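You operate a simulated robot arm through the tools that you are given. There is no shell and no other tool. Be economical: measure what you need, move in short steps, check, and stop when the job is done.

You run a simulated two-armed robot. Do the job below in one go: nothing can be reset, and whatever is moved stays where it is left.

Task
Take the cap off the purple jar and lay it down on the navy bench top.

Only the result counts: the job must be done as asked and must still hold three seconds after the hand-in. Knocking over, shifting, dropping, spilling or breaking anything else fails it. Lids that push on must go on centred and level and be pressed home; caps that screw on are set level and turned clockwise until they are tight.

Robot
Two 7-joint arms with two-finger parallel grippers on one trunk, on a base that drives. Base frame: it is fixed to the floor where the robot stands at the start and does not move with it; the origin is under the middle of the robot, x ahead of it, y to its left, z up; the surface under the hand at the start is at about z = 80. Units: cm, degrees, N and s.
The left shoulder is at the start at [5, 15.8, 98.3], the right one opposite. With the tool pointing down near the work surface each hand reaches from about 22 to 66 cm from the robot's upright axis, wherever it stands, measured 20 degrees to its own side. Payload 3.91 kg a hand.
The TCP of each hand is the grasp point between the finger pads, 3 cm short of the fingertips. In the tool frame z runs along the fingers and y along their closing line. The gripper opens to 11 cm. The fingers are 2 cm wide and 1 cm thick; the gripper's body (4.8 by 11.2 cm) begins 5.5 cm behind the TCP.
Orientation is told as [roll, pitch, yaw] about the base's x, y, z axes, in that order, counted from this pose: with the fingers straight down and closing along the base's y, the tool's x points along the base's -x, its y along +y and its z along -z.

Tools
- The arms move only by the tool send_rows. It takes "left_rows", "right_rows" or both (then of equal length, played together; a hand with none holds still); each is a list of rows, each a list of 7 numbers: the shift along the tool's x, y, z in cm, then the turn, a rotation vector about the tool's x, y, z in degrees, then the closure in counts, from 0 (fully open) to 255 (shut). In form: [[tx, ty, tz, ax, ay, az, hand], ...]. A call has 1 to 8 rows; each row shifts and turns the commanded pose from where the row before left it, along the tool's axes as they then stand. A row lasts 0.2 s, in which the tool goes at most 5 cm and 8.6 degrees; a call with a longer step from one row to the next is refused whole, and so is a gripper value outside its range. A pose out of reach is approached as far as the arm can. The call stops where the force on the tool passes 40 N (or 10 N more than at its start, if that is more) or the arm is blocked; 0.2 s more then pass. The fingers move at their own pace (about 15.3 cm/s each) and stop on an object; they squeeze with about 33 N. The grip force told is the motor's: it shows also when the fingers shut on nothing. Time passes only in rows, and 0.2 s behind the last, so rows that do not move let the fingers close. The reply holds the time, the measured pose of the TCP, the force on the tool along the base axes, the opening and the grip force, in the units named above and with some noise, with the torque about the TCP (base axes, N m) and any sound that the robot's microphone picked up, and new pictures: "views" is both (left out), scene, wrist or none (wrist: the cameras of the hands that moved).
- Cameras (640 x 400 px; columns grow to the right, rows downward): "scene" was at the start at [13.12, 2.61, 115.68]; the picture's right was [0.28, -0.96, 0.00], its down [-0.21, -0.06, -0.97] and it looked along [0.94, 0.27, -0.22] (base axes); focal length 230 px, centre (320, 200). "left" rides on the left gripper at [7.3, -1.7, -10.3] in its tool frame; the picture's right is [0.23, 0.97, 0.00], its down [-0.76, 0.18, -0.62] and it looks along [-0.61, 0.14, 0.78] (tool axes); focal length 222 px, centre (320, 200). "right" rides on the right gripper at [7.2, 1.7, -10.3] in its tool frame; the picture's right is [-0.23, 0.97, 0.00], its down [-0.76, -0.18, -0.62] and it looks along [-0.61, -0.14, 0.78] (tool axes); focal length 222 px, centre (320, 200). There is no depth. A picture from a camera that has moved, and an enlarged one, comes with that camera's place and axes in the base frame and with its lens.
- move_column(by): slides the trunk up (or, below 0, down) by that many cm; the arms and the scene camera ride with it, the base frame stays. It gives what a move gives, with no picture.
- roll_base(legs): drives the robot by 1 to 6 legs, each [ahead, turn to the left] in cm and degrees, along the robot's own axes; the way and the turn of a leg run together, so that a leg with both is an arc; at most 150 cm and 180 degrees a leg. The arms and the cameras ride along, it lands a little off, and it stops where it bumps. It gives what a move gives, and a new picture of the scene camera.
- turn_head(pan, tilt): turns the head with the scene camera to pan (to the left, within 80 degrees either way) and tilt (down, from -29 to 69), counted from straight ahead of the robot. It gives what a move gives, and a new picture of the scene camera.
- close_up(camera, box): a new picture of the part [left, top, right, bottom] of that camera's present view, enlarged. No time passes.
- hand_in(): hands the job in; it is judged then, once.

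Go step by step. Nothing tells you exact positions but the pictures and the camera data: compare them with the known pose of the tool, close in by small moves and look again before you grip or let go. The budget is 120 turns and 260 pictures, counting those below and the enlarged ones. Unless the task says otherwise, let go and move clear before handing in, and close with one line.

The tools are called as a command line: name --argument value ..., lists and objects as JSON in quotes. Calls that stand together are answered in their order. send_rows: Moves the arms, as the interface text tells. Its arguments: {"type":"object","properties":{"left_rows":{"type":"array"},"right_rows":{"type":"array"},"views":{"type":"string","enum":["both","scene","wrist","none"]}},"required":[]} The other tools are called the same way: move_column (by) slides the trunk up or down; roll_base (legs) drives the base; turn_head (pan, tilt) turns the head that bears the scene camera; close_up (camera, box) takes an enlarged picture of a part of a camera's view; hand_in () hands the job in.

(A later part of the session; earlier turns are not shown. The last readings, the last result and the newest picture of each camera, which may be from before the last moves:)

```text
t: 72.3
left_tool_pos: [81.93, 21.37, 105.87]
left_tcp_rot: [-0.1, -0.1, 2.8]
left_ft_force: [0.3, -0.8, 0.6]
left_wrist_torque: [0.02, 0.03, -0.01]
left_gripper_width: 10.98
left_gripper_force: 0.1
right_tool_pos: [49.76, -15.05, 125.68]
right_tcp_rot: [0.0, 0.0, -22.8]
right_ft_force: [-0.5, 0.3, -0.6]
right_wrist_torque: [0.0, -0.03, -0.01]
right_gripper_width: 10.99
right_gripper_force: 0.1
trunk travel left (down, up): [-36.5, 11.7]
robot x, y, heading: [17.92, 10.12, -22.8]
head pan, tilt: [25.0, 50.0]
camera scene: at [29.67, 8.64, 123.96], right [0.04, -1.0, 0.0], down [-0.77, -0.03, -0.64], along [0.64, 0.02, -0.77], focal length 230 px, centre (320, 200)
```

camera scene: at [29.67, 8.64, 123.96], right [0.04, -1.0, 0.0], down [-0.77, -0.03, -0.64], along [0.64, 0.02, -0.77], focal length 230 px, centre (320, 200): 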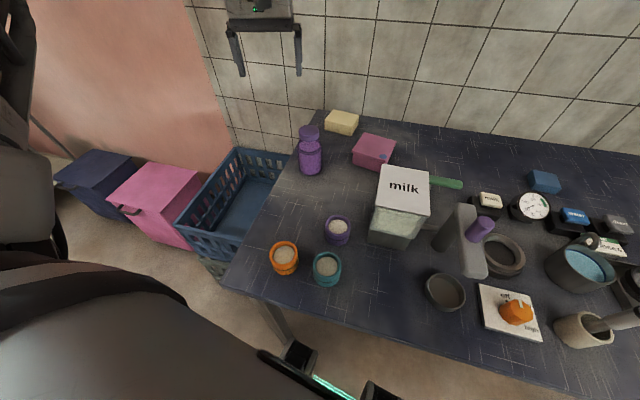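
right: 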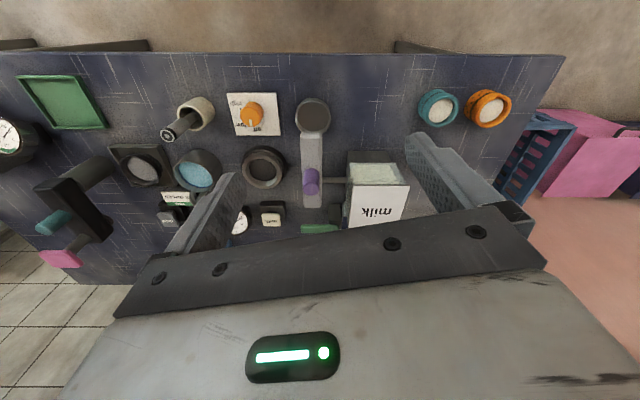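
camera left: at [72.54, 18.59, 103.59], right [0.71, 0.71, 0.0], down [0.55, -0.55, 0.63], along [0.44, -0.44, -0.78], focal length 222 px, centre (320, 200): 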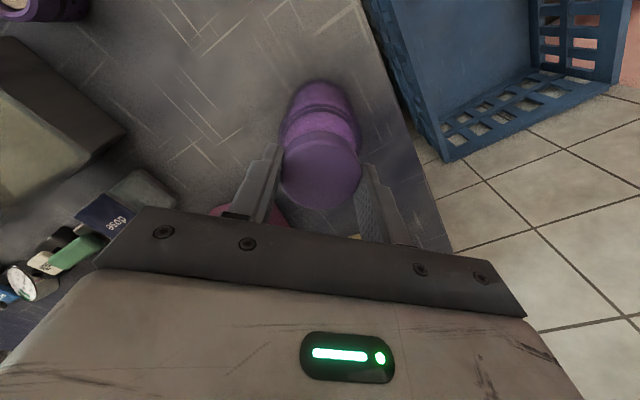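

The base is closer. My plan is for the right hand to come in from the front, pitched about 38° below level, and hold the jar body, while the left hand works the cap from above. First I clear the left hand aside and bring the right hand over.

send_rows --left_rows '[[1.75, 3.4, -0.5, 0, 0, 0, 0], [1.75, 3.4, -0.5, 0, 0, 0, 0], [1.75, 3.4, -0.5, 0, 0, 0, 0], [1.75, 3.4, -0.5, 0, 0, 0, 0], [0, 0, 0, 0, 0, 0, 0], [0, 0, 0, 0, 0, 0, 0], [0, 0, 0, 0, 0, 0, 0]]' --right_rows '[[0, 0, 0, 0, 0, -7.6, 0], [0, 0, 0, 0, 0, -7.6, 0], [0, 0, 0, 0, 0, -7.6, 0], [-1.6, 3.8, 2, 0, 0, 0, 0], [-1.6, 3.8, 2, 0, 0, 0, 0], [-1.6, 3.8, 2, 0, 0, 0, 0], [-1.6, 3.8, 2, 0, 0, 0, 0]]' --views "scene"

send_rows --right_rows '[[0, 0, 0, 0, -7.43, 0, 0], [0, 0, 0, 0, -7.43, 0, 0], [0, 0, 0, 0, -7.43, 0, 0], [0, 0, 0, 0, -7.43, 0, 0], [0, 0, 0, 0, -7.43, 0, 0], [0, 0, 0, 0, -7.43, 0, 0], [0, 0, 0, 0, -7.43, 0, 0]]'

```text
t: 73.9
left_tool_pos: [74.37, 34.6, 107.81]
left_tcp_rot: [-0.2, 0.0, 2.8]
left_ft_force: [-0.3, 0.4, -0.2]
left_wrist_torque: [0.02, -0.01, 0.01]
left_gripper_width: 11.0
left_gripper_force: 0.0
right_tool_pos: [56.32, 0.23, 117.74]
right_tcp_rot: [0.0, 0.1, -0.1]
right_ft_force: [-0.4, -0.3, -0.3]
right_wrist_torque: [-0.02, -0.01, -0.04]
right_gripper_width: 11.01
right_gripper_force: 0.1
trunk travel left (down, up): [-36.5, 11.7]
robot x, y, heading: [17.93, 9.97, -23.1]
head pan, tilt: [25.0, 50.0]
camera scene: at [29.7, 8.7, 123.95], right [0.04, -1.0, 0.0], down [-0.77, -0.03, -0.64], along [0.64, 0.02, -0.77], focal length 230 px, centre (320, 200)
```

scene: 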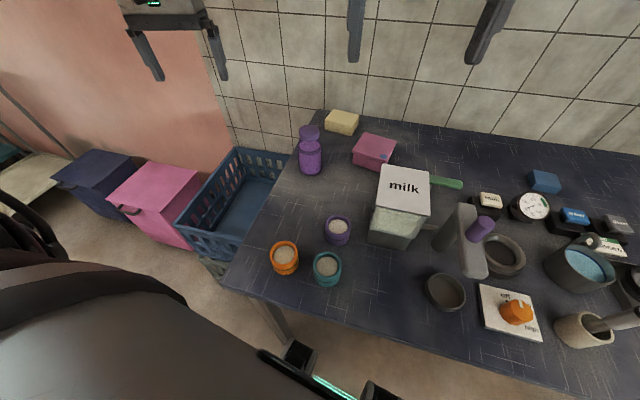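

```text
t: 75.5
left_tool_pos: [74.27, 34.65, 107.84]
left_tcp_rot: [0.0, -0.1, 2.8]
left_ft_force: [0.4, 0.2, -0.3]
left_wrist_torque: [0.03, -0.02, -0.01]
left_gripper_width: 10.99
left_gripper_force: 0.0
right_tool_pos: [56.22, 0.04, 117.61]
right_tcp_rot: [-0.1, -52.1, -0.1]
right_ft_force: [-0.4, 0.1, -0.2]
right_wrist_torque: [0.04, 0.0, 0.02]
right_gripper_width: 11.0
right_gripper_force: 0.1
trunk travel left (down, up): [-36.5, 11.7]
robot x, y, heading: [17.89, 9.89, -22.6]
head pan, tilt: [25.0, 50.0]
camera scene: at [29.66, 8.63, 123.96], right [0.04, -1.0, 0.0], down [-0.77, -0.03, -0.64], along [0.64, 0.02, -0.77], focal length 230 px, centre (320, 200)
camera right: at [43.59, 1.97, 118.42], right [0.14, 0.97, 0.18], down [-0.02, -0.18, 0.98], along [0.99, -0.14, 0.0], focal length 222 px, centre (320, 200)
```

scene: 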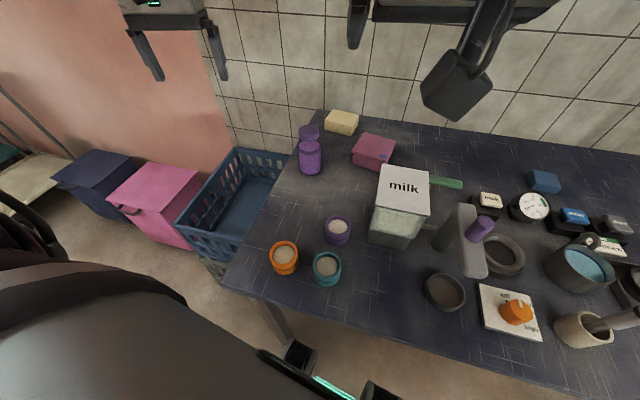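
right: 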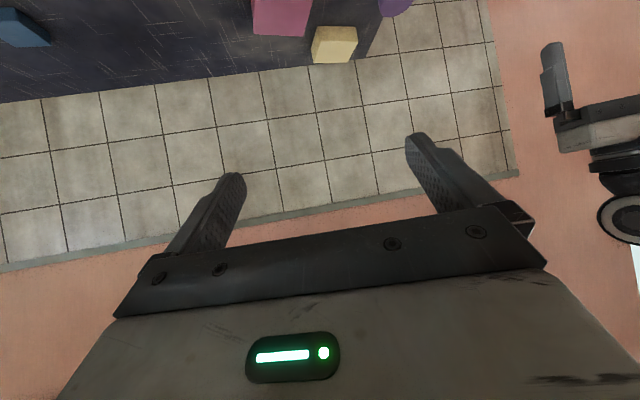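

The pose is good. Now I move right-hand over the line in front of the jar and partway down.

send_rows --right_rows '[[-0.5, 2.66, 2.91, 0, 0, 0, 0], [-0.5, 2.66, 2.91, 0, 0, 0, 0], [-0.5, 2.66, 2.91, 0, 0, 0, 0], [-0.5, 2.66, 2.91, 0, 0, 0, 0], [-0.5, 2.66, 2.91, 0, 0, 0, 0], [3.14, 0, 2.45, 0, 0, 0, 0], [3.14, 0, 2.45, 0, 0, 0, 0], [3.14, 0, 2.45, 0, 0, 0, 0]]'

```text
t: 77.3
left_tool_pos: [74.34, 34.58, 107.85]
left_tcp_rot: [-0.1, 0.0, 2.8]
left_ft_force: [0.2, 0.2, 0.3]
left_wrist_torque: [0.03, 0.0, -0.01]
left_gripper_width: 11.01
left_gripper_force: 0.0
right_tool_pos: [69.38, 13.43, 98.9]
right_tcp_rot: [0.1, -51.8, -0.1]
right_ft_force: [1.3, 0.3, 0.2]
right_wrist_torque: [-0.01, 0.0, -0.02]
right_gripper_width: 11.0
right_gripper_force: 0.0
trunk travel left (down, up): [-36.5, 11.7]
robot x, y, heading: [18.32, 10.01, -22.8]
head pan, tilt: [25.0, 50.0]
camera scene: at [29.69, 8.64, 123.95], right [0.04, -1.0, 0.0], down [-0.77, -0.03, -0.64], along [0.64, 0.02, -0.77], focal length 230 px, centre (320, 200)
camera right: at [56.68, 15.3, 99.55], right [0.14, 0.97, 0.18], down [-0.02, -0.18, 0.98], along [0.99, -0.14, 0.0], focal length 222 px, centre (320, 200)
```

scene: 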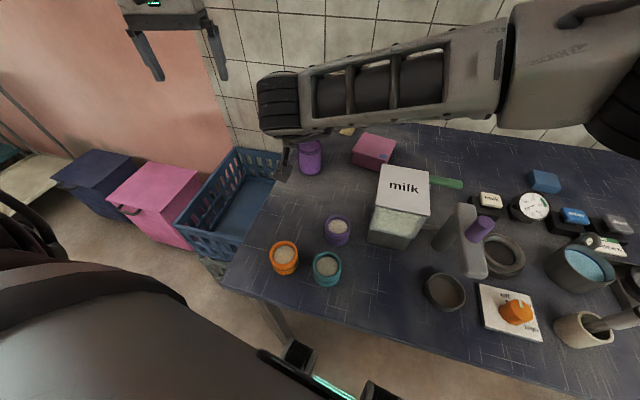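
right: 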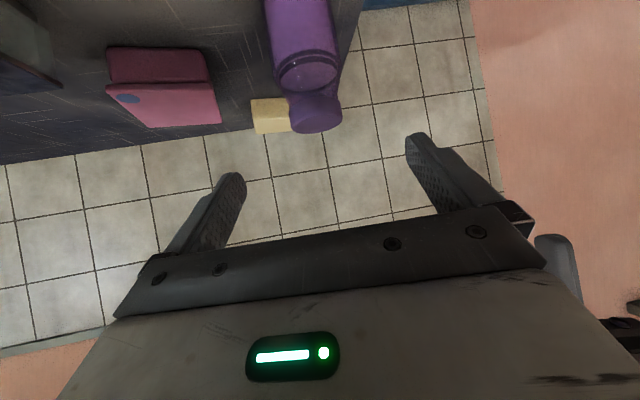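

The jar centre checks out at about (77.9, 13.2) from this camera as well. I will lower to the approach height.

send_rows --right_rows '[[3.2, -0.1, 2.5, 0, 0, 0, 0], [3.2, 0, 2.5, 0, 0, 0, 0]]'

```text
t: 77.9
left_tool_pos: [74.21, 34.46, 107.62]
left_tcp_rot: [0.0, -0.2, 2.7]
left_ft_force: [0.1, -0.6, 0.8]
left_wrist_torque: [-0.04, 0.0, -0.04]
left_gripper_width: 11.01
left_gripper_force: 0.1
right_tool_pos: [69.25, 13.34, 90.58]
right_tcp_rot: [0.0, -52.1, 0.0]
right_ft_force: [0.2, 0.1, -0.1]
right_wrist_torque: [0.0, 0.0, 0.05]
right_gripper_width: 10.98
right_gripper_force: 0.1
trunk travel left (down, up): [-36.5, 11.7]
robot x, y, heading: [18.1, 9.78, -23.0]
head pan, tilt: [25.0, 50.0]
camera scene: at [29.69, 8.64, 123.95], right [0.04, -1.0, 0.0], down [-0.77, -0.03, -0.64], along [0.64, 0.02, -0.77], focal length 230 px, centre (320, 200)
camera right: at [56.63, 15.18, 91.41], right [0.14, 0.97, 0.18], down [-0.02, -0.18, 0.98], along [0.99, -0.14, 0.0], focal length 222 px, centre (320, 200)
```

scene: 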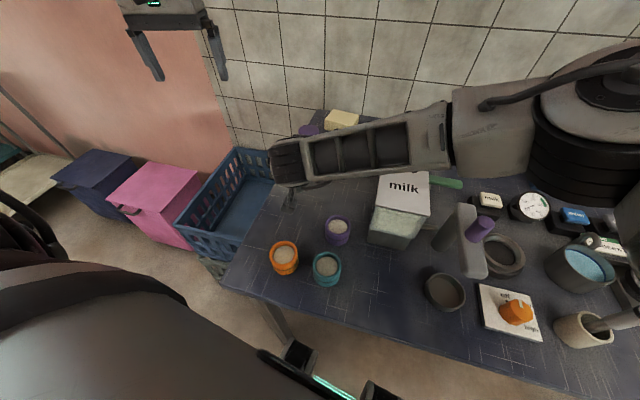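
right: 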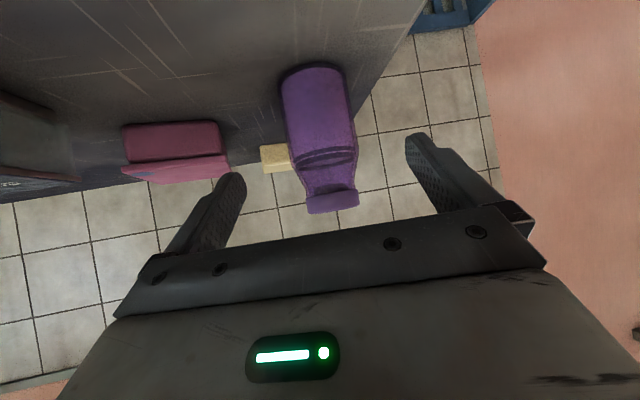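

The lateral alignment is good and the forearm passes well above the milk. I will advance along the fingers so that they straddle the jar body.

send_rows --right_rows '[[0, 0, 2.5, 0, 0, 0, 0], [0, 0, 2.5, 0, 0, 0, 0], [0, 0, 2.5, 0, 0, 0, 0], [-0.1, 0, 2.4, 0, 0, 0, 0]]'

close_up --camera "right" --box '[160, 40, 480, 240]'

```text
t: 78.9
left_tool_pos: [74.31, 34.45, 107.76]
left_tcp_rot: [-0.1, -0.1, 2.8]
left_ft_force: [-0.8, 0.1, 0.2]
left_wrist_torque: [0.02, -0.03, -0.01]
left_gripper_width: 11.03
left_gripper_force: 0.0
right_tool_pos: [74.8, 12.88, 85.83]
right_tcp_rot: [-0.2, -52.0, -0.1]
right_ft_force: [-0.3, 0.5, 0.5]
right_wrist_torque: [-0.01, 0.01, 0.0]
right_gripper_width: 11.02
right_gripper_force: 0.1
right hand out of reach, approached as far as the arm can: row 3, 4
trunk travel left (down, up): [-36.5, 11.7]
robot x, y, heading: [18.12, 9.48, -22.6]
head pan, tilt: [25.0, 50.0]
camera scene: at [29.67, 8.64, 123.95], right [0.04, -1.0, 0.0], down [-0.77, -0.03, -0.64], along [0.64, 0.02, -0.77], focal length 230 px, centre (320, 200)
camera right: at [62.15, 14.67, 86.56], right [0.14, 0.97, 0.18], down [-0.02, -0.18, 0.98], along [0.99, -0.14, 0.0], focal length 222 px, centre (320, 200)
```

scene: 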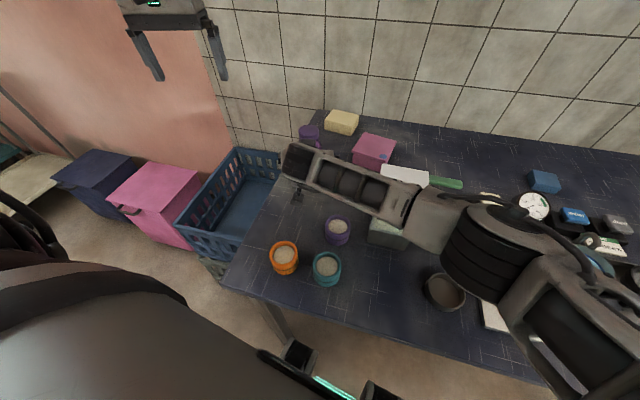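
right: 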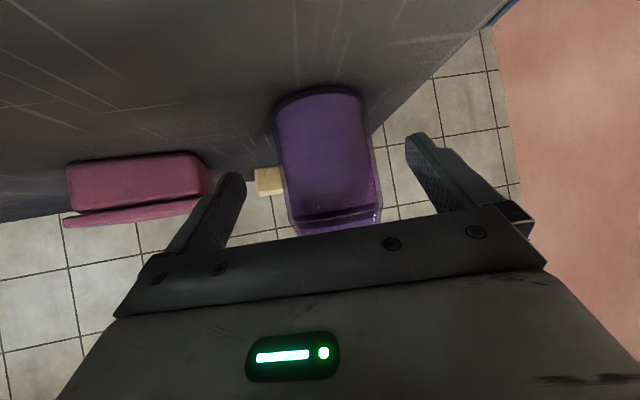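

```text
2.00 times, centred on (320, 140) of right
camera zoom: at [62.15, 14.67, 86.56], right [0.14, 0.97, 0.18], down [-0.02, -0.18, 0.98], along [0.99, -0.14, 0.0], focal length 444 px, centre (320, 320)
```

zoom: 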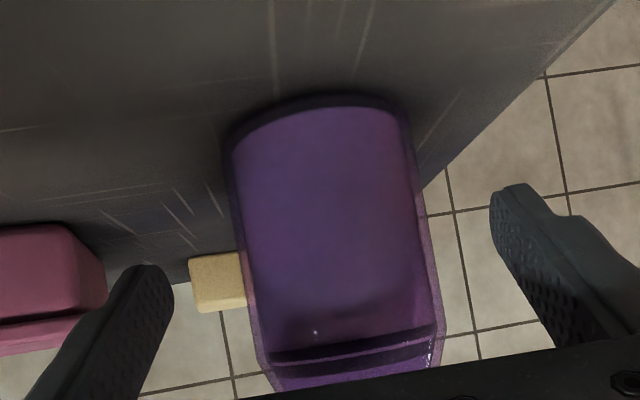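

The right arm is just short of reach. I will back the hand off along its fingers and drive the base a little closer.

send_rows --right_rows '[[0, 0, -4, 0, 0, 0, 0], [0, 0, -4, 0, 0, 0, 0], [0, 0, -3, 0, 0, 0, 0]]' --views "none"

roll_base --legs '[[4, 0]]'

```text
t: 79.7
left_tool_pos: [74.25, 34.48, 107.79]
left_tcp_rot: [-0.1, -0.2, 2.7]
left_ft_force: [0.2, -0.3, -0.1]
left_wrist_torque: [-0.01, -0.02, 0.0]
left_gripper_width: 10.99
left_gripper_force: 0.0
right_tool_pos: [65.97, 12.88, 92.56]
right_tcp_rot: [0.0, -52.0, 0.0]
right_ft_force: [-0.4, -0.4, -0.1]
right_wrist_torque: [0.05, -0.02, 0.04]
right_gripper_width: 11.03
right_gripper_force: 0.0
trunk travel left (down, up): [-36.5, 11.7]
robot x, y, heading: [18.41, 9.92, -22.6]
head pan, tilt: [25.0, 50.0]
```

```text
t: 80.6
left_tool_pos: [75.55, 33.92, 107.84]
left_tcp_rot: [0.0, -0.1, 2.8]
left_ft_force: [0.3, 0.8, -0.1]
left_wrist_torque: [-0.01, -0.01, 0.0]
left_gripper_width: 11.01
left_gripper_force: 0.0
right_tool_pos: [67.44, 12.36, 92.55]
right_tcp_rot: [0.0, -52.0, -0.1]
right_ft_force: [-0.3, -0.1, 0.3]
right_wrist_torque: [-0.01, -0.01, 0.01]
right_gripper_width: 11.01
right_gripper_force: 0.1
trunk travel left (down, up): [-36.5, 11.7]
robot x, y, heading: [19.58, 9.17, -22.7]
head pan, tilt: [25.0, 50.0]
camera scene: at [30.83, 7.64, 123.96], right [0.04, -1.0, 0.0], down [-0.77, -0.03, -0.64], along [0.64, 0.03, -0.77], focal length 230 px, centre (320, 200)
```

scene: 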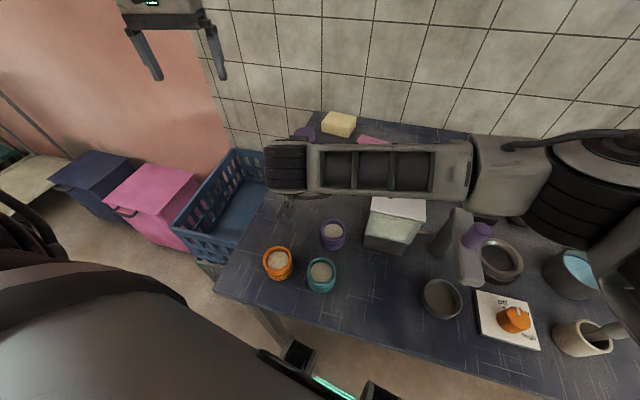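

The base stopped after about 1.5 cm, presumably touching the leg, so I will not push further. Instead I will yaw the right hand 15° toward its own shoulder to gain reach, and line up again.

send_rows --right_rows '[[0, 0, 0, -5.9, 0, -4.6, 0], [0, 0, 0, -5.9, 0, -4.6, 0], [0.4, -1.86, 3.23, 0, 0, 0, 0]]' --views "wrist"

```text
t: 81.4
left_tool_pos: [75.76, 33.88, 107.8]
left_tcp_rot: [-0.1, 0.0, 2.7]
left_ft_force: [-0.6, 0.2, 0.8]
left_wrist_torque: [-0.03, 0.01, 0.04]
left_gripper_width: 10.98
left_gripper_force: 0.0
right_tool_pos: [70.1, 11.15, 90.2]
right_tcp_rot: [0.0, -52.0, 14.9]
right_ft_force: [0.0, 0.2, -0.1]
right_wrist_torque: [-0.03, 0.0, 0.01]
right_gripper_width: 10.98
right_gripper_force: 0.0
trunk travel left (down, up): [-36.5, 11.7]
robot x, y, heading: [19.15, 9.5, -22.7]
head pan, tilt: [25.0, 50.0]
camera right: at [57.46, 9.67, 91.0], right [-0.12, 0.98, 0.18], down [0.02, -0.18, 0.98], along [0.99, 0.12, 0.0], focal length 222 px, centre (320, 200)
```

right: 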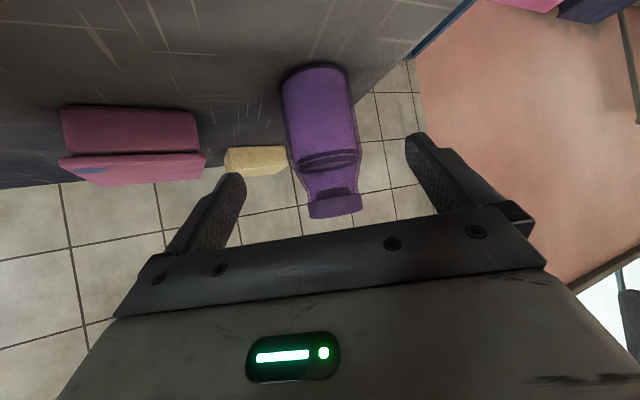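

send_rows --right_rows '[[0, 0, 2.25, 0, 0, 0, 0], [0, 0, 2.25, 0, 0, 0, 0], [0, 0, 2.25, 0, 0, 0, 0], [0, 0, 2.25, 0, 0, 0, 0]]'

close_up --camera "right" --box '[160, 40, 480, 240]'

```text
t: 82.4
left_tool_pos: [75.69, 33.85, 107.8]
left_tcp_rot: [-0.1, -0.1, 2.7]
left_ft_force: [0.8, -0.5, 0.2]
left_wrist_torque: [-0.02, 0.03, 0.03]
left_gripper_width: 11.0
left_gripper_force: 0.1
right_tool_pos: [77.13, 12.9, 84.67]
right_tcp_rot: [-0.1, -52.1, 14.8]
right_ft_force: [0.8, -0.2, 0.1]
right_wrist_torque: [0.0, 0.01, 0.01]
right_gripper_width: 10.98
right_gripper_force: 0.1
trunk travel left (down, up): [-36.5, 11.7]
robot x, y, heading: [19.35, 8.99, -22.9]
head pan, tilt: [25.0, 50.0]
camera scene: at [30.86, 7.66, 123.95], right [0.04, -1.0, 0.0], down [-0.77, -0.03, -0.64], along [0.64, 0.02, -0.77], focal length 230 px, centre (320, 200)
camera right: at [64.38, 11.53, 85.43], right [-0.11, 0.98, 0.18], down [0.02, -0.18, 0.98], along [0.99, 0.12, 0.0], focal length 222 px, centre (320, 200)
```

scene: 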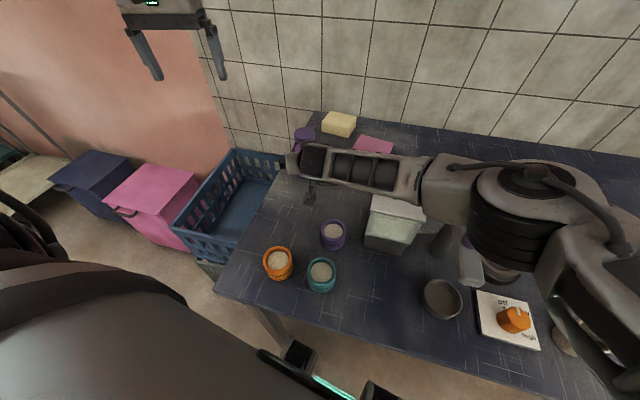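
right: 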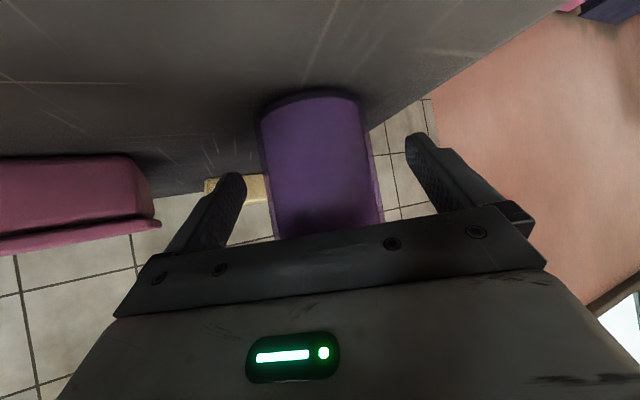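

```text
2.00 times, centred on (320, 140) of right
camera zoom: at [64.38, 11.53, 85.43], right [-0.11, 0.98, 0.18], down [0.02, -0.18, 0.98], along [0.99, 0.12, 0.0], focal length 444 px, centre (320, 320)
```

zoom: 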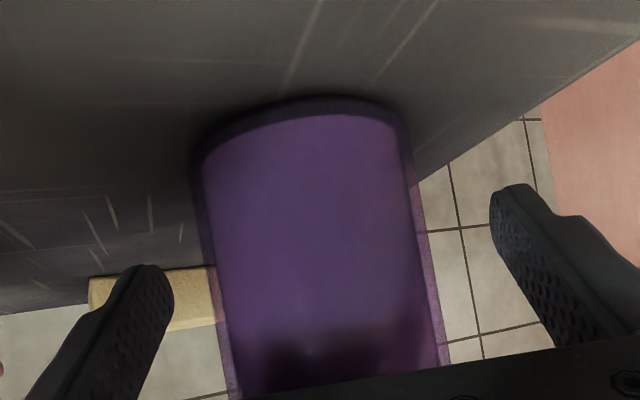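

The fingers straddle the jar body. I will close the right hand gently on it.

send_rows --right_rows '[[0, -0.2, 0, 0, 0, 0, 60], [0, 0, 0, 0, 0, 0, 90], [0, 0, 0, 0, 0, 0, 140], [0, 0, 0, 0, 0, 0, 140], [0, 0, 0, 0, 0, 0, 140]]' --views "wrist"

```text
t: 83.6
left_tool_pos: [75.58, 33.84, 107.75]
left_tcp_rot: [-0.2, -0.1, 2.7]
left_ft_force: [-0.5, 0.4, -0.3]
left_wrist_torque: [-0.01, -0.02, 0.02]
left_gripper_width: 11.0
left_gripper_force: 0.0
right_tool_pos: [77.09, 12.75, 84.62]
right_tcp_rot: [0.0, -52.0, 14.9]
right_ft_force: [-0.5, 0.6, 0.1]
right_wrist_torque: [-0.01, -0.01, -0.02]
right_gripper_width: 6.49
right_gripper_force: 33.4
trunk travel left (down, up): [-36.5, 11.7]
robot x, y, heading: [19.19, 8.87, -22.7]
head pan, tilt: [25.0, 50.0]
camera right: at [64.41, 11.34, 85.46], right [-0.11, 0.98, 0.18], down [0.02, -0.18, 0.98], along [0.99, 0.12, 0.0], focal length 222 px, centre (320, 200)
```

right: 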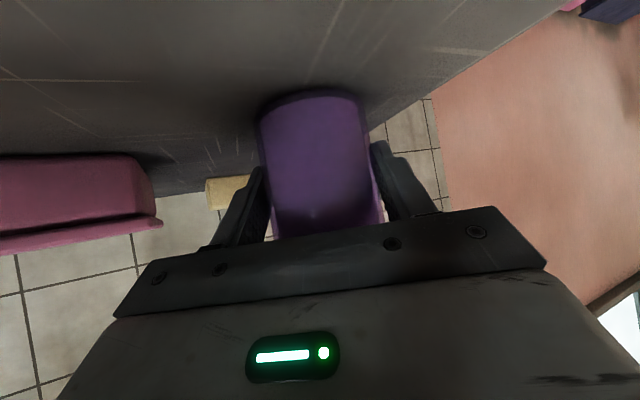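

The jar is held (6.5 cm, 33 N). Now I bring the left hand back over the cap, turning it clockwise on the way for a long sweep.

send_rows --left_rows '[[0, 0, 0, 0, 0, 8.5, 0], [0, 0, 0, 0, 0, 8.5, 0], [0, 0, 0, 0, 0, 8.5, 0], [0, 0, 0, 0, 0, 8.5, 0], [0, 0, 0, 0, 0, 8.5, 0], [0, 0, 0, 0, 0, 8.5, 0], [0, 0, 0, 0, 0, 8.5, 0], [0, 0, 0, 0, 0, 8.5, 0]]' --views "none"

send_rows --left_rows '[[0, 0, 0, 0, 0, 8.5, 0], [0, 0, 0, 0, 0, 8.5, 0], [0, 0, 0, 0, 0, 8.5, 0], [-4.16, 0.52, 0, 0, 0, 0, 0], [-4.16, 0.52, 0, 0, 0, 0, 0], [-4.16, 0.52, 0, 0, 0, 0, 0], [-4.16, 0.52, 0, 0, 0, 0, 0], [-4.16, 0.52, 0, 0, 0, 0, 0]]'

```text
t: 85.4
left_tool_pos: [75.73, 33.86, 107.79]
left_tcp_rot: [0.1, -0.2, -65.4]
left_ft_force: [0.0, 0.7, 1.0]
left_wrist_torque: [-0.04, -0.01, -0.01]
left_gripper_width: 10.97
left_gripper_force: 0.0
right_tool_pos: [77.15, 12.71, 84.65]
right_tcp_rot: [0.0, -51.9, 14.8]
right_ft_force: [-0.7, 0.1, -0.3]
right_wrist_torque: [0.0, 0.0, 0.03]
right_gripper_width: 6.48
right_gripper_force: 32.8
trunk travel left (down, up): [-36.5, 11.7]
robot x, y, heading: [19.36, 8.87, -22.9]
head pan, tilt: [25.0, 50.0]
```

```text
t: 87.2
left_tool_pos: [78.12, 13.06, 107.7]
left_tcp_rot: [0.0, 0.0, -90.7]
left_ft_force: [-0.6, -0.3, 1.0]
left_wrist_torque: [-0.04, 0.01, 0.03]
left_gripper_width: 11.01
left_gripper_force: 0.0
right_tool_pos: [77.15, 12.9, 84.67]
right_tcp_rot: [0.0, -52.0, 14.8]
right_ft_force: [-1.1, -1.3, 1.1]
right_wrist_torque: [0.03, -0.02, 0.04]
right_gripper_width: 6.48
right_gripper_force: 33.7
trunk travel left (down, up): [-36.5, 11.7]
robot x, y, heading: [19.51, 9.06, -22.9]
head pan, tilt: [25.0, 50.0]
camera scene: at [30.85, 7.64, 123.95], right [0.04, -1.0, 0.0], down [-0.77, -0.03, -0.64], along [0.64, 0.03, -0.77], focal length 230 px, centre (320, 200)
camera left: at [76.52, 20.32, 118.08], right [0.98, 0.21, 0.0], down [0.17, -0.76, 0.62], along [0.13, -0.61, -0.78], focal length 222 px, centre (320, 200)
```

scene: 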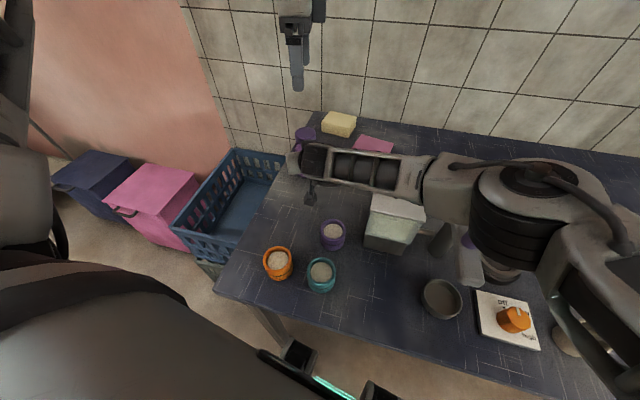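
left: 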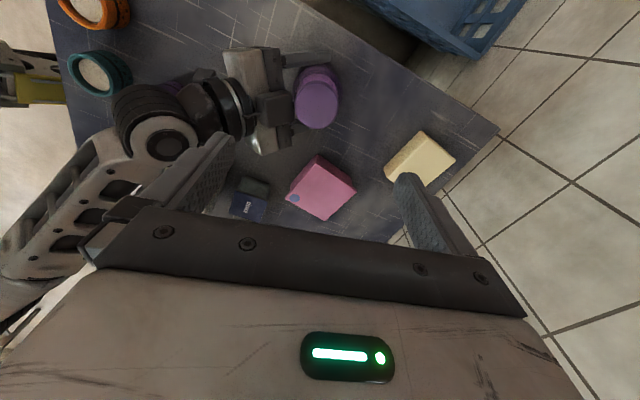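

The cap appears at about (77.5, 13.2), and the right hand is well clear below. I will correct, narrow the opening and descend to z≈97 for a check.

send_rows --left_rows '[[0.1, -0.6, 3, 0, 0, 0, 60], [0, 0, 4, 0, 0, 0, 60], [0, 0, 3, 0, 0, 0, 90], [0, 0, 0, 0, 0, 0, 90]]' --views "wrist"

close_up --camera "left" --box '[200, 60, 440, 240]'

```text
t: 88.2
left_tool_pos: [77.42, 13.21, 97.89]
left_tcp_rot: [0.1, 0.0, -90.9]
left_ft_force: [0.2, 0.4, -0.1]
left_wrist_torque: [0.01, 0.01, -0.04]
left_gripper_width: 7.11
left_gripper_force: 0.1
right_tool_pos: [77.17, 12.85, 84.75]
right_tcp_rot: [0.1, -51.9, 14.9]
right_ft_force: [0.6, -0.6, 0.7]
right_wrist_torque: [-0.01, 0.02, 0.02]
right_gripper_width: 6.5
right_gripper_force: 32.5
trunk travel left (down, up): [-36.5, 11.7]
robot x, y, heading: [19.27, 8.96, -22.8]
head pan, tilt: [25.0, 50.0]
camera left: at [75.9, 20.44, 108.09], right [0.98, 0.21, 0.0], down [0.17, -0.76, 0.62], along [0.13, -0.61, -0.78], focal length 222 px, centre (320, 200)
```

left: 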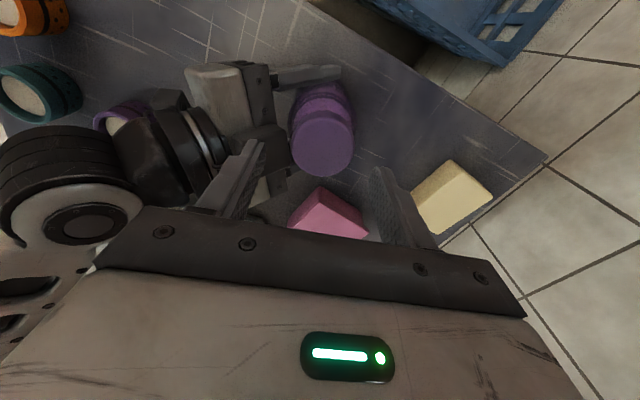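

```text
2.22 times, centred on (320, 150) of left
camera zoom: at [75.9, 20.44, 108.09], right [0.98, 0.21, 0.0], down [0.17, -0.76, 0.62], along [0.13, -0.61, -0.78], focal length 494 px, centre (320, 311)
```

zoom: 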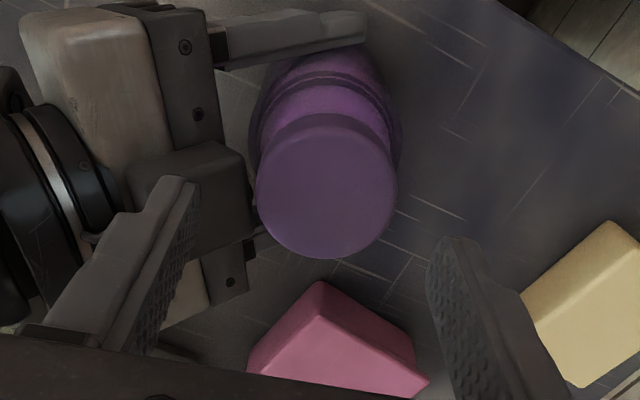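

The alignment is close. I will rotate a little so that no finger lowers onto the right hand's body, narrow the opening and descend onto the cap.

send_rows --left_rows '[[-0.2, 0.33, 0, 0, 0, 0, 110], [0, 0, 0, 0, 0, -8.5, 110], [0, 0, 0, 0, 0, -8.5, 110], [0, 0, 0, 0, 0, -8.5, 110], [0, 0, 0, 0, 0, -8.5, 110], [0, 0, 1.3, 0, 0, 0, 110]]' --views "wrist"

close_up --camera "left" --box '[200, 80, 440, 240]'

```text
t: 89.6
left_tool_pos: [77.71, 13.0, 96.59]
left_tcp_rot: [0.0, -0.1, -56.6]
left_ft_force: [0.0, 0.5, 0.0]
left_wrist_torque: [-0.01, 0.0, 0.02]
left_gripper_width: 6.25
left_gripper_force: 0.0
right_tool_pos: [77.0, 12.84, 84.72]
right_tcp_rot: [0.0, -52.0, 14.8]
right_ft_force: [0.7, 0.0, -1.1]
right_wrist_torque: [-0.03, -0.05, -0.02]
right_gripper_width: 6.49
right_gripper_force: 33.0
trunk travel left (down, up): [-36.5, 11.7]
robot x, y, heading: [19.38, 8.79, -22.6]
head pan, tilt: [25.0, 50.0]
camera left: at [72.34, 18.11, 106.84], right [0.69, 0.73, 0.0], down [0.57, -0.54, 0.62], along [0.45, -0.43, -0.78], focal length 222 px, centre (320, 200)
```

left: 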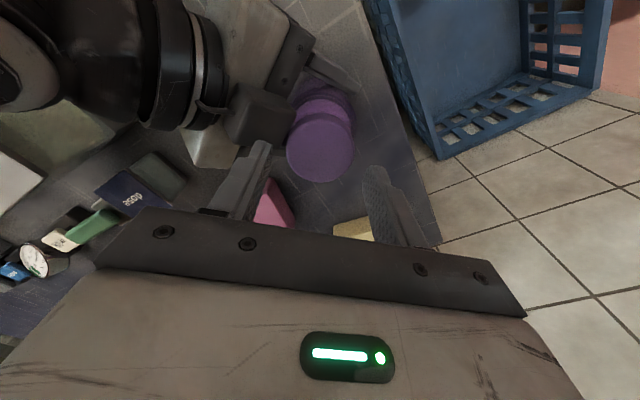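

```text
2.50 times, centred on (320, 160) of left
camera zoom: at [72.34, 18.11, 106.84], right [0.69, 0.73, 0.0], down [0.57, -0.54, 0.62], along [0.45, -0.43, -0.78], focal length 555 px, centre (320, 300)
```

zoom: 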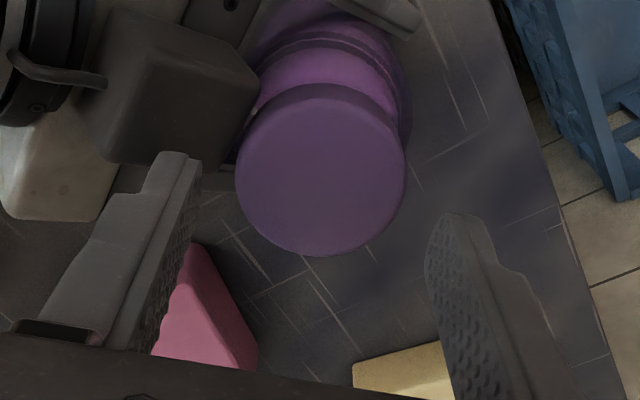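

A block on top of the right hand, near (73, 12, 92), limits where the left fingers may be. The safe left yaw is roughly −30° to +55°, so I will use short sweeps. First I rotate to −30° and lower onto the cap.

send_rows --left_rows '[[0, 0, 0, 0, 0, -8.5, 110], [0, 0, 0, 0, 0, -8.5, 110], [0, 0, 0, 0, 0, -8.5, 110], [0, 0, 1.2, 0, 0, 0, 110], [0, 0, 1.0, 0, 0, 0, 110]]' --views "wrist"

close_up --camera "left" --box '[200, 80, 440, 240]'

```text
t: 90.8
left_tool_pos: [77.76, 12.86, 94.23]
left_tcp_rot: [-0.1, -0.1, -31.1]
left_ft_force: [0.6, -1.0, 0.8]
left_wrist_torque: [-0.07, 0.02, 0.1]
left_gripper_width: 6.35
left_gripper_force: 1.0
right_tool_pos: [76.97, 12.86, 84.66]
right_tcp_rot: [0.1, -51.8, 14.9]
right_ft_force: [-0.9, 1.6, 0.1]
right_wrist_torque: [-0.25, -0.1, -0.04]
right_gripper_width: 6.49
right_gripper_force: 32.9
trunk travel left (down, up): [-36.5, 11.7]
robot x, y, heading: [19.34, 8.59, -22.8]
head pan, tilt: [25.0, 50.0]
camera left: at [70.68, 15.26, 104.58], right [0.31, 0.95, 0.0], down [0.74, -0.24, 0.62], along [0.59, -0.19, -0.78], focal length 222 px, centre (320, 200)
```

left: 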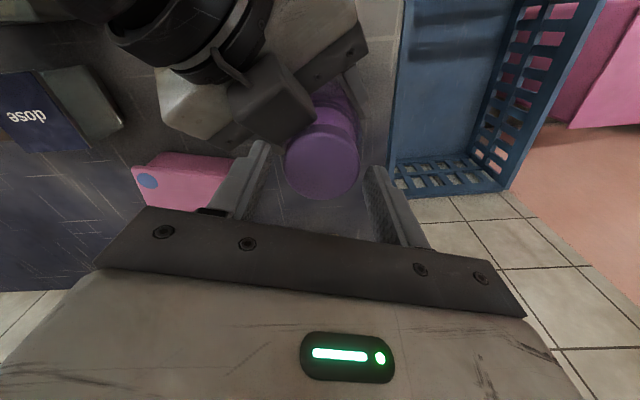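

```text
2.50 times, centred on (320, 160) of left
camera zoom: at [70.68, 15.26, 104.58], right [0.31, 0.95, 0.0], down [0.74, -0.24, 0.62], along [0.59, -0.19, -0.78], focal length 555 px, centre (320, 300)
```

zoom: 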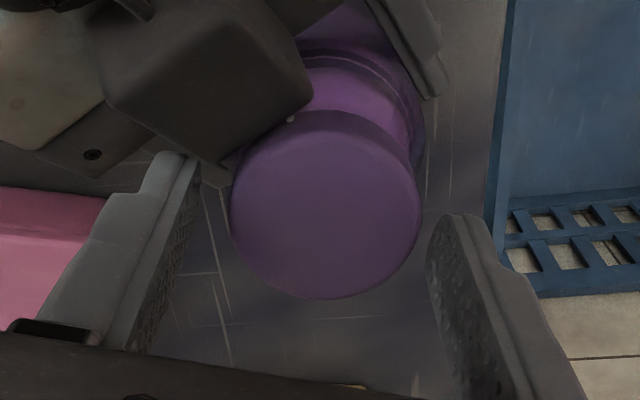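

There is light contact with that block, so I will rotate one step away, then close on the cap.

send_rows --left_rows '[[0, 0, 0, 0, 0, -8.5, 110], [0, 0, 0, 0, 0, 0, 110], [0, 0, 0, 0, 0, 0, 200], [0, 0, 0, 0, 0, 0, 200], [0, 0, 0, 0, 0, 0, 200]]' --views "none"

close_up --camera "left" --box '[200, 80, 440, 240]'

```text
t: 92.0
left_tool_pos: [77.66, 12.99, 94.09]
left_tcp_rot: [0.0, -0.1, -22.8]
left_ft_force: [0.9, 1.6, -3.0]
left_wrist_torque: [0.05, -0.01, 0.01]
left_gripper_width: 4.71
left_gripper_force: 32.7
right_tool_pos: [77.2, 12.71, 84.57]
right_tcp_rot: [0.0, -51.9, 14.7]
right_ft_force: [-1.6, -0.7, 0.6]
right_wrist_torque: [0.08, -0.09, 0.03]
right_gripper_width: 6.51
right_gripper_force: 32.8
trunk travel left (down, up): [-36.5, 11.7]
robot x, y, heading: [19.25, 9.18, -22.7]
head pan, tilt: [25.0, 50.0]
```

```text
2.50 times, centred on (320, 160) of left
camera zoom: at [70.44, 14.24, 104.57], right [0.17, 0.99, 0.0], down [0.77, -0.13, 0.62], along [0.62, -0.1, -0.78], focal length 555 px, centre (320, 300)
```

zoom: 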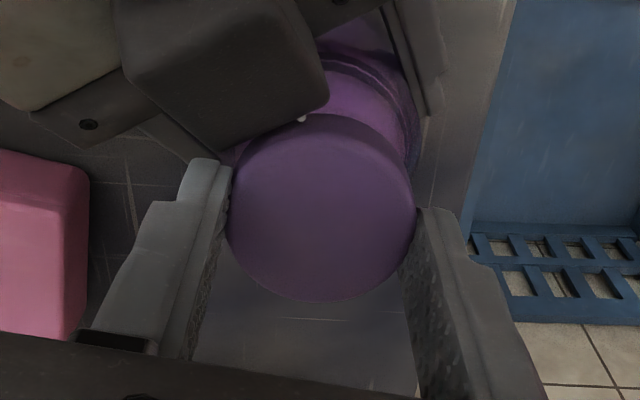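

Both hands now hold their parts. I will turn the cap counter-clockwise and watch the torque on both wrists.

send_rows --left_rows '[[0, 0, 0, 0, 0, -6, 200], [0, 0, 0, 0, 0, -6, 200], [0, 0, 0, 0, 0, -6, 200]]' --views "none"

```text
t: 92.8
left_tool_pos: [77.81, 12.93, 94.25]
left_tcp_rot: [-0.1, -0.1, -4.7]
left_ft_force: [0.2, 0.8, 0.6]
left_wrist_torque: [0.01, 0.03, 0.01]
left_gripper_width: 4.69
left_gripper_force: 33.1
right_tool_pos: [77.13, 12.82, 84.73]
right_tcp_rot: [0.1, -52.0, 14.8]
right_ft_force: [-0.2, -0.7, -0.3]
right_wrist_torque: [0.01, 0.1, 0.02]
right_gripper_width: 6.5
right_gripper_force: 33.0
trunk travel left (down, up): [-36.5, 11.7]
robot x, y, heading: [19.37, 8.86, -22.7]
head pan, tilt: [25.0, 50.0]
heard: snap
```

I heard a snap and the torque is gone, so the cap has broken loose. I will continue turning to +50°, rising slightly.

send_rows --left_rows '[[0, 0, -0.01, 0, 0, -8, 200], [0, 0, -0.01, 0, 0, -8, 200], [0, 0, -0.01, 0, 0, -8, 200], [0, 0, -0.01, 0, 0, -8, 200], [0, 0, -0.01, 0, 0, -8, 200], [0, 0, -0.01, 0, 0, -8, 200]]' --views "none"

close_up --camera "left" --box '[200, 80, 440, 240]'

```text
t: 94.2
left_tool_pos: [77.76, 12.93, 94.34]
left_tcp_rot: [-0.2, 0.0, 43.2]
left_ft_force: [-0.3, 0.6, 0.4]
left_wrist_torque: [0.0, 0.01, -0.02]
left_gripper_width: 4.71
left_gripper_force: 33.1
right_tool_pos: [76.99, 12.81, 84.75]
right_tcp_rot: [0.0, -52.0, 14.8]
right_ft_force: [0.3, -0.5, 1.1]
right_wrist_torque: [-0.06, -0.01, 0.01]
right_gripper_width: 6.47
right_gripper_force: 32.7
trunk travel left (down, up): [-36.5, 11.7]
robot x, y, heading: [19.52, 8.95, -23.1]
head pan, tilt: [25.0, 50.0]
```

```text
2.50 times, centred on (320, 160) of left
camera zoom: at [73.67, 6.78, 104.69], right [-0.83, 0.55, 0.0], down [0.43, 0.65, 0.62], along [0.34, 0.52, -0.78], focal length 555 px, centre (320, 300)
```

zoom: 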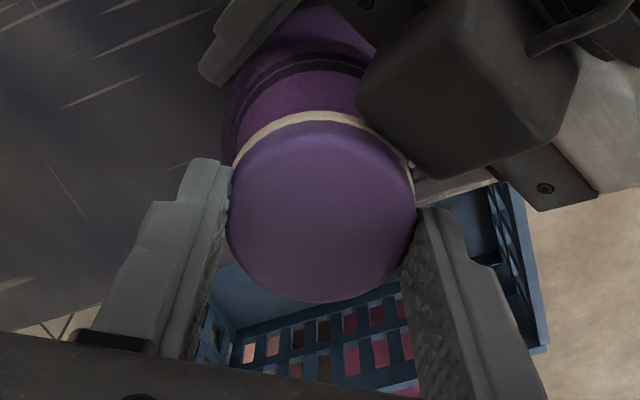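

A light rim now shows under the cap. I will make a gentle test lift with the jar still held.

send_rows --left_rows '[[0, 0, -0.1, 0, 0, 0, 200], [0, 0, -0.1, 0, 0, 0, 200], [0, 0, -0.1, 0, 0, 0, 200]]' --views "none"

close_up --camera "left" --box '[200, 80, 440, 240]'

```text
t: 95.0
left_tool_pos: [77.83, 12.95, 94.77]
left_tcp_rot: [-0.1, 0.0, 43.1]
left_ft_force: [0.6, -0.5, 0.5]
left_wrist_torque: [-0.02, -0.02, 0.04]
left_gripper_width: 4.69
left_gripper_force: 33.0
right_tool_pos: [77.02, 12.77, 84.73]
right_tcp_rot: [0.0, -52.1, 14.9]
right_ft_force: [0.4, -0.2, -0.6]
right_wrist_torque: [-0.08, -0.02, 0.0]
right_gripper_width: 6.48
right_gripper_force: 33.1
trunk travel left (down, up): [-36.5, 11.7]
robot x, y, heading: [19.59, 9.15, -22.9]
head pan, tilt: [25.0, 50.0]
```

```text
2.50 times, centred on (320, 160) of left
camera zoom: at [73.66, 6.78, 105.05], right [-0.83, 0.55, 0.0], down [0.43, 0.65, 0.62], along [0.35, 0.52, -0.78], focal length 555 px, centre (320, 300)
```

zoom: 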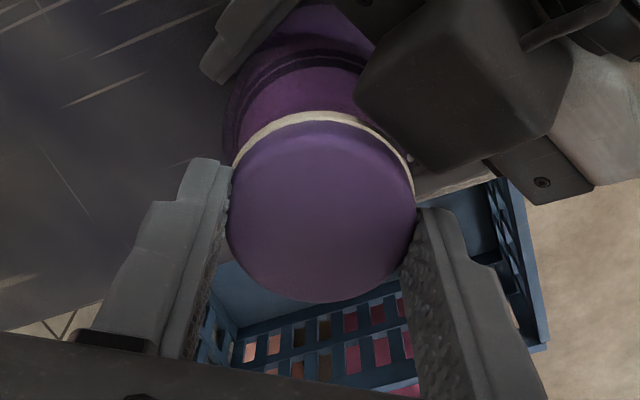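

No resistance: the cap lifts free. I will raise it well clear and look.

send_rows --left_rows '[[0, 0, -0.5, 0, 0, 0, 200], [0, 0, -1, 0, 0, 0, 200], [0, 0, -2, 0, 0, 0, 200], [0, 0, -3, 0, 0, 0, 200], [0, 0, -3, 0, 0, 0, 200]]'

```text
t: 96.2
left_tool_pos: [77.69, 12.93, 104.28]
left_tcp_rot: [-0.1, 0.0, 43.2]
left_ft_force: [0.7, -0.2, -0.5]
left_wrist_torque: [0.0, 0.01, 0.02]
left_gripper_width: 4.68
left_gripper_force: 32.6
right_tool_pos: [77.05, 12.85, 84.75]
right_tcp_rot: [-0.1, -51.9, 14.7]
right_ft_force: [-1.1, -0.9, 0.2]
right_wrist_torque: [-0.12, 0.03, -0.03]
right_gripper_width: 6.47
right_gripper_force: 33.4
trunk travel left (down, up): [-36.5, 11.7]
robot x, y, heading: [19.01, 8.58, -22.8]
head pan, tilt: [25.0, 50.0]
camera scene: at [30.83, 7.65, 123.95], right [0.04, -1.0, 0.0], down [-0.77, -0.03, -0.64], along [0.64, 0.03, -0.77], focal length 230 px, centre (320, 200)
camera left: at [73.57, 6.74, 114.6], right [-0.83, 0.55, 0.0], down [0.43, 0.65, 0.62], along [0.35, 0.52, -0.78], focal length 222 px, centre (320, 200)
```

scene: 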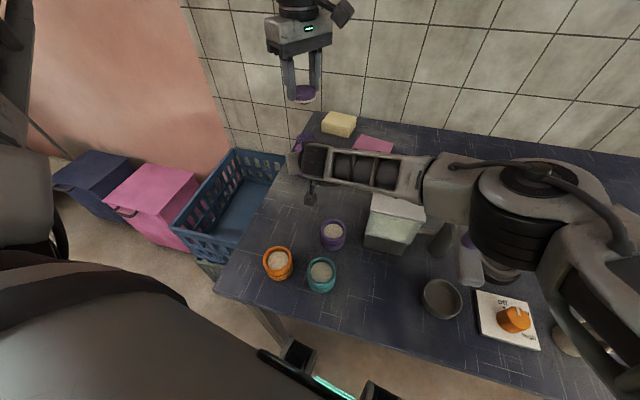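
left: 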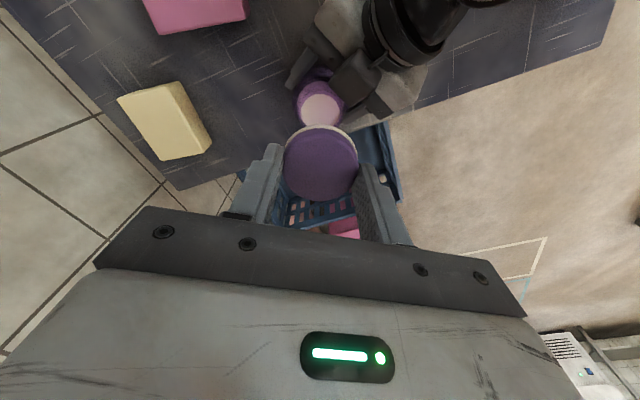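

The cap is off and in the left hand, and the jar mouth is open. Now I release the jar with the right hand and back it straight out along its fingers.

send_rows --right_rows '[[0, 0, 0, 0, 0, 0, 60], [0, 0, 0, 0, 0, 0, 0], [0, 0, 0, 0, 0, 0, 0], [0, 0, -2, 0, 0, 0, 0], [0, 0, -3, 0, 0, 0, 0], [0, 0, -4, 0, 0, 0, 0], [0, 0, -4, 0, 0, 0, 0]]'

```text
t: 97.8
left_tool_pos: [77.66, 12.75, 104.23]
left_tcp_rot: [-0.1, 0.0, 43.3]
left_ft_force: [0.0, 0.2, -0.5]
left_wrist_torque: [-0.03, 0.02, -0.01]
left_gripper_width: 4.69
left_gripper_force: 33.3
right_tool_pos: [67.07, 9.96, 92.76]
right_tcp_rot: [0.0, -52.0, 14.8]
right_ft_force: [0.3, -0.3, -0.2]
right_wrist_torque: [0.03, -0.02, 0.0]
right_gripper_width: 10.99
right_gripper_force: 0.0
trunk travel left (down, up): [-36.5, 11.7]
robot x, y, heading: [19.27, 8.77, -22.8]
head pan, tilt: [25.0, 50.0]
camera scene: at [30.81, 7.64, 123.95], right [0.04, -1.0, 0.0], down [-0.77, -0.03, -0.64], along [0.64, 0.03, -0.77], focal length 230 px, centre (320, 200)
camera right: at [54.44, 8.61, 93.45], right [-0.11, 0.98, 0.18], down [0.02, -0.18, 0.98], along [0.99, 0.12, 0.0], focal length 222 px, centre (320, 200)
```

scene: 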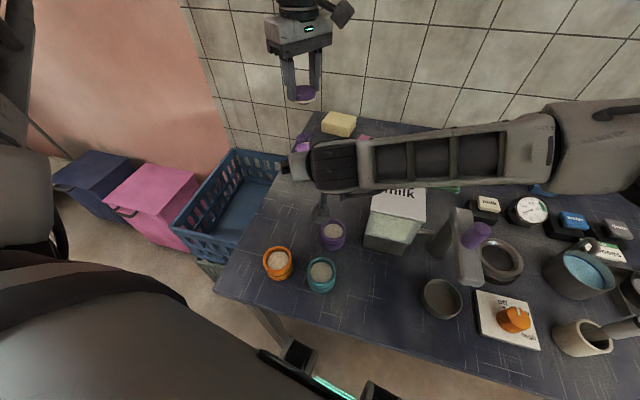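
right: 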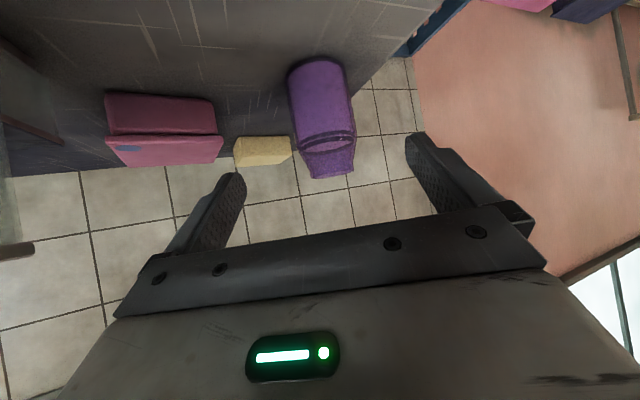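

The jar stands open and undisturbed. I will raise the right hand and draw it off to the right.

send_rows --right_rows '[[-3.15, 0, -2.46, 0, 0, 0, 0], [-3.15, 0, -2.46, 0, 0, 0, 0], [-3.15, 0, -2.46, 0, 0, 0, 0], [1.03, -3.35, -2.98, 0, 0, 0, 0], [1.03, -3.35, -2.98, 0, 0, 0, 0], [1.03, -3.35, -2.98, 0, 0, 0, 0], [1.03, -3.35, -2.98, 0, 0, 0, 0], [0, -3.35, 0, 0, 0, 0, 0]]'

```text
t: 99.6
left_tool_pos: [77.6, 12.89, 104.16]
left_tcp_rot: [-0.1, -0.1, 43.2]
left_ft_force: [-0.2, 0.0, 0.0]
left_wrist_torque: [0.02, -0.03, -0.01]
left_gripper_width: 4.7
left_gripper_force: 33.1
right_tool_pos: [59.82, -9.1, 108.69]
right_tcp_rot: [0.0, -52.1, 14.9]
right_ft_force: [-0.2, 0.4, -0.9]
right_wrist_torque: [-0.01, 0.01, 0.01]
right_gripper_width: 11.01
right_gripper_force: 0.0
trunk travel left (down, up): [-36.5, 11.7]
robot x, y, heading: [19.18, 9.13, -22.7]
head pan, tilt: [25.0, 50.0]
camera scene: at [30.85, 7.62, 123.95], right [0.04, -1.0, 0.0], down [-0.77, -0.03, -0.64], along [0.64, 0.03, -0.77], focal length 230 px, centre (320, 200)
camera right: at [47.17, -10.56, 109.48], right [-0.12, 0.98, 0.18], down [0.02, -0.18, 0.98], along [0.99, 0.12, 0.0], focal length 222 px, centre (320, 200)
```

scene: 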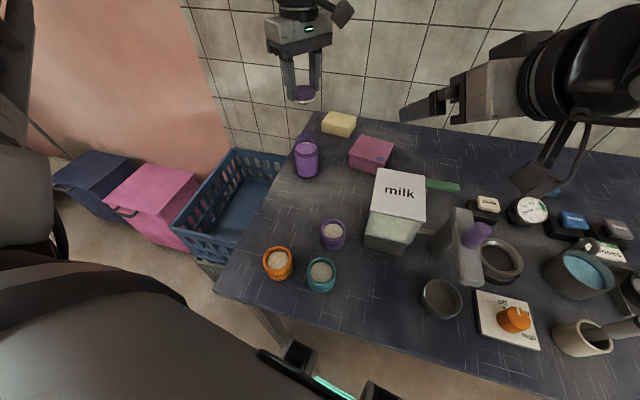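
right: 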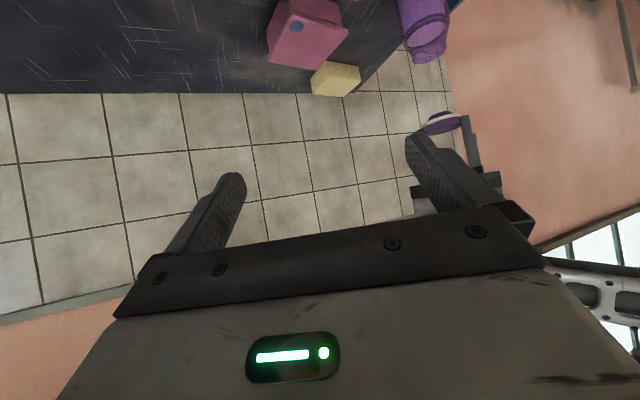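

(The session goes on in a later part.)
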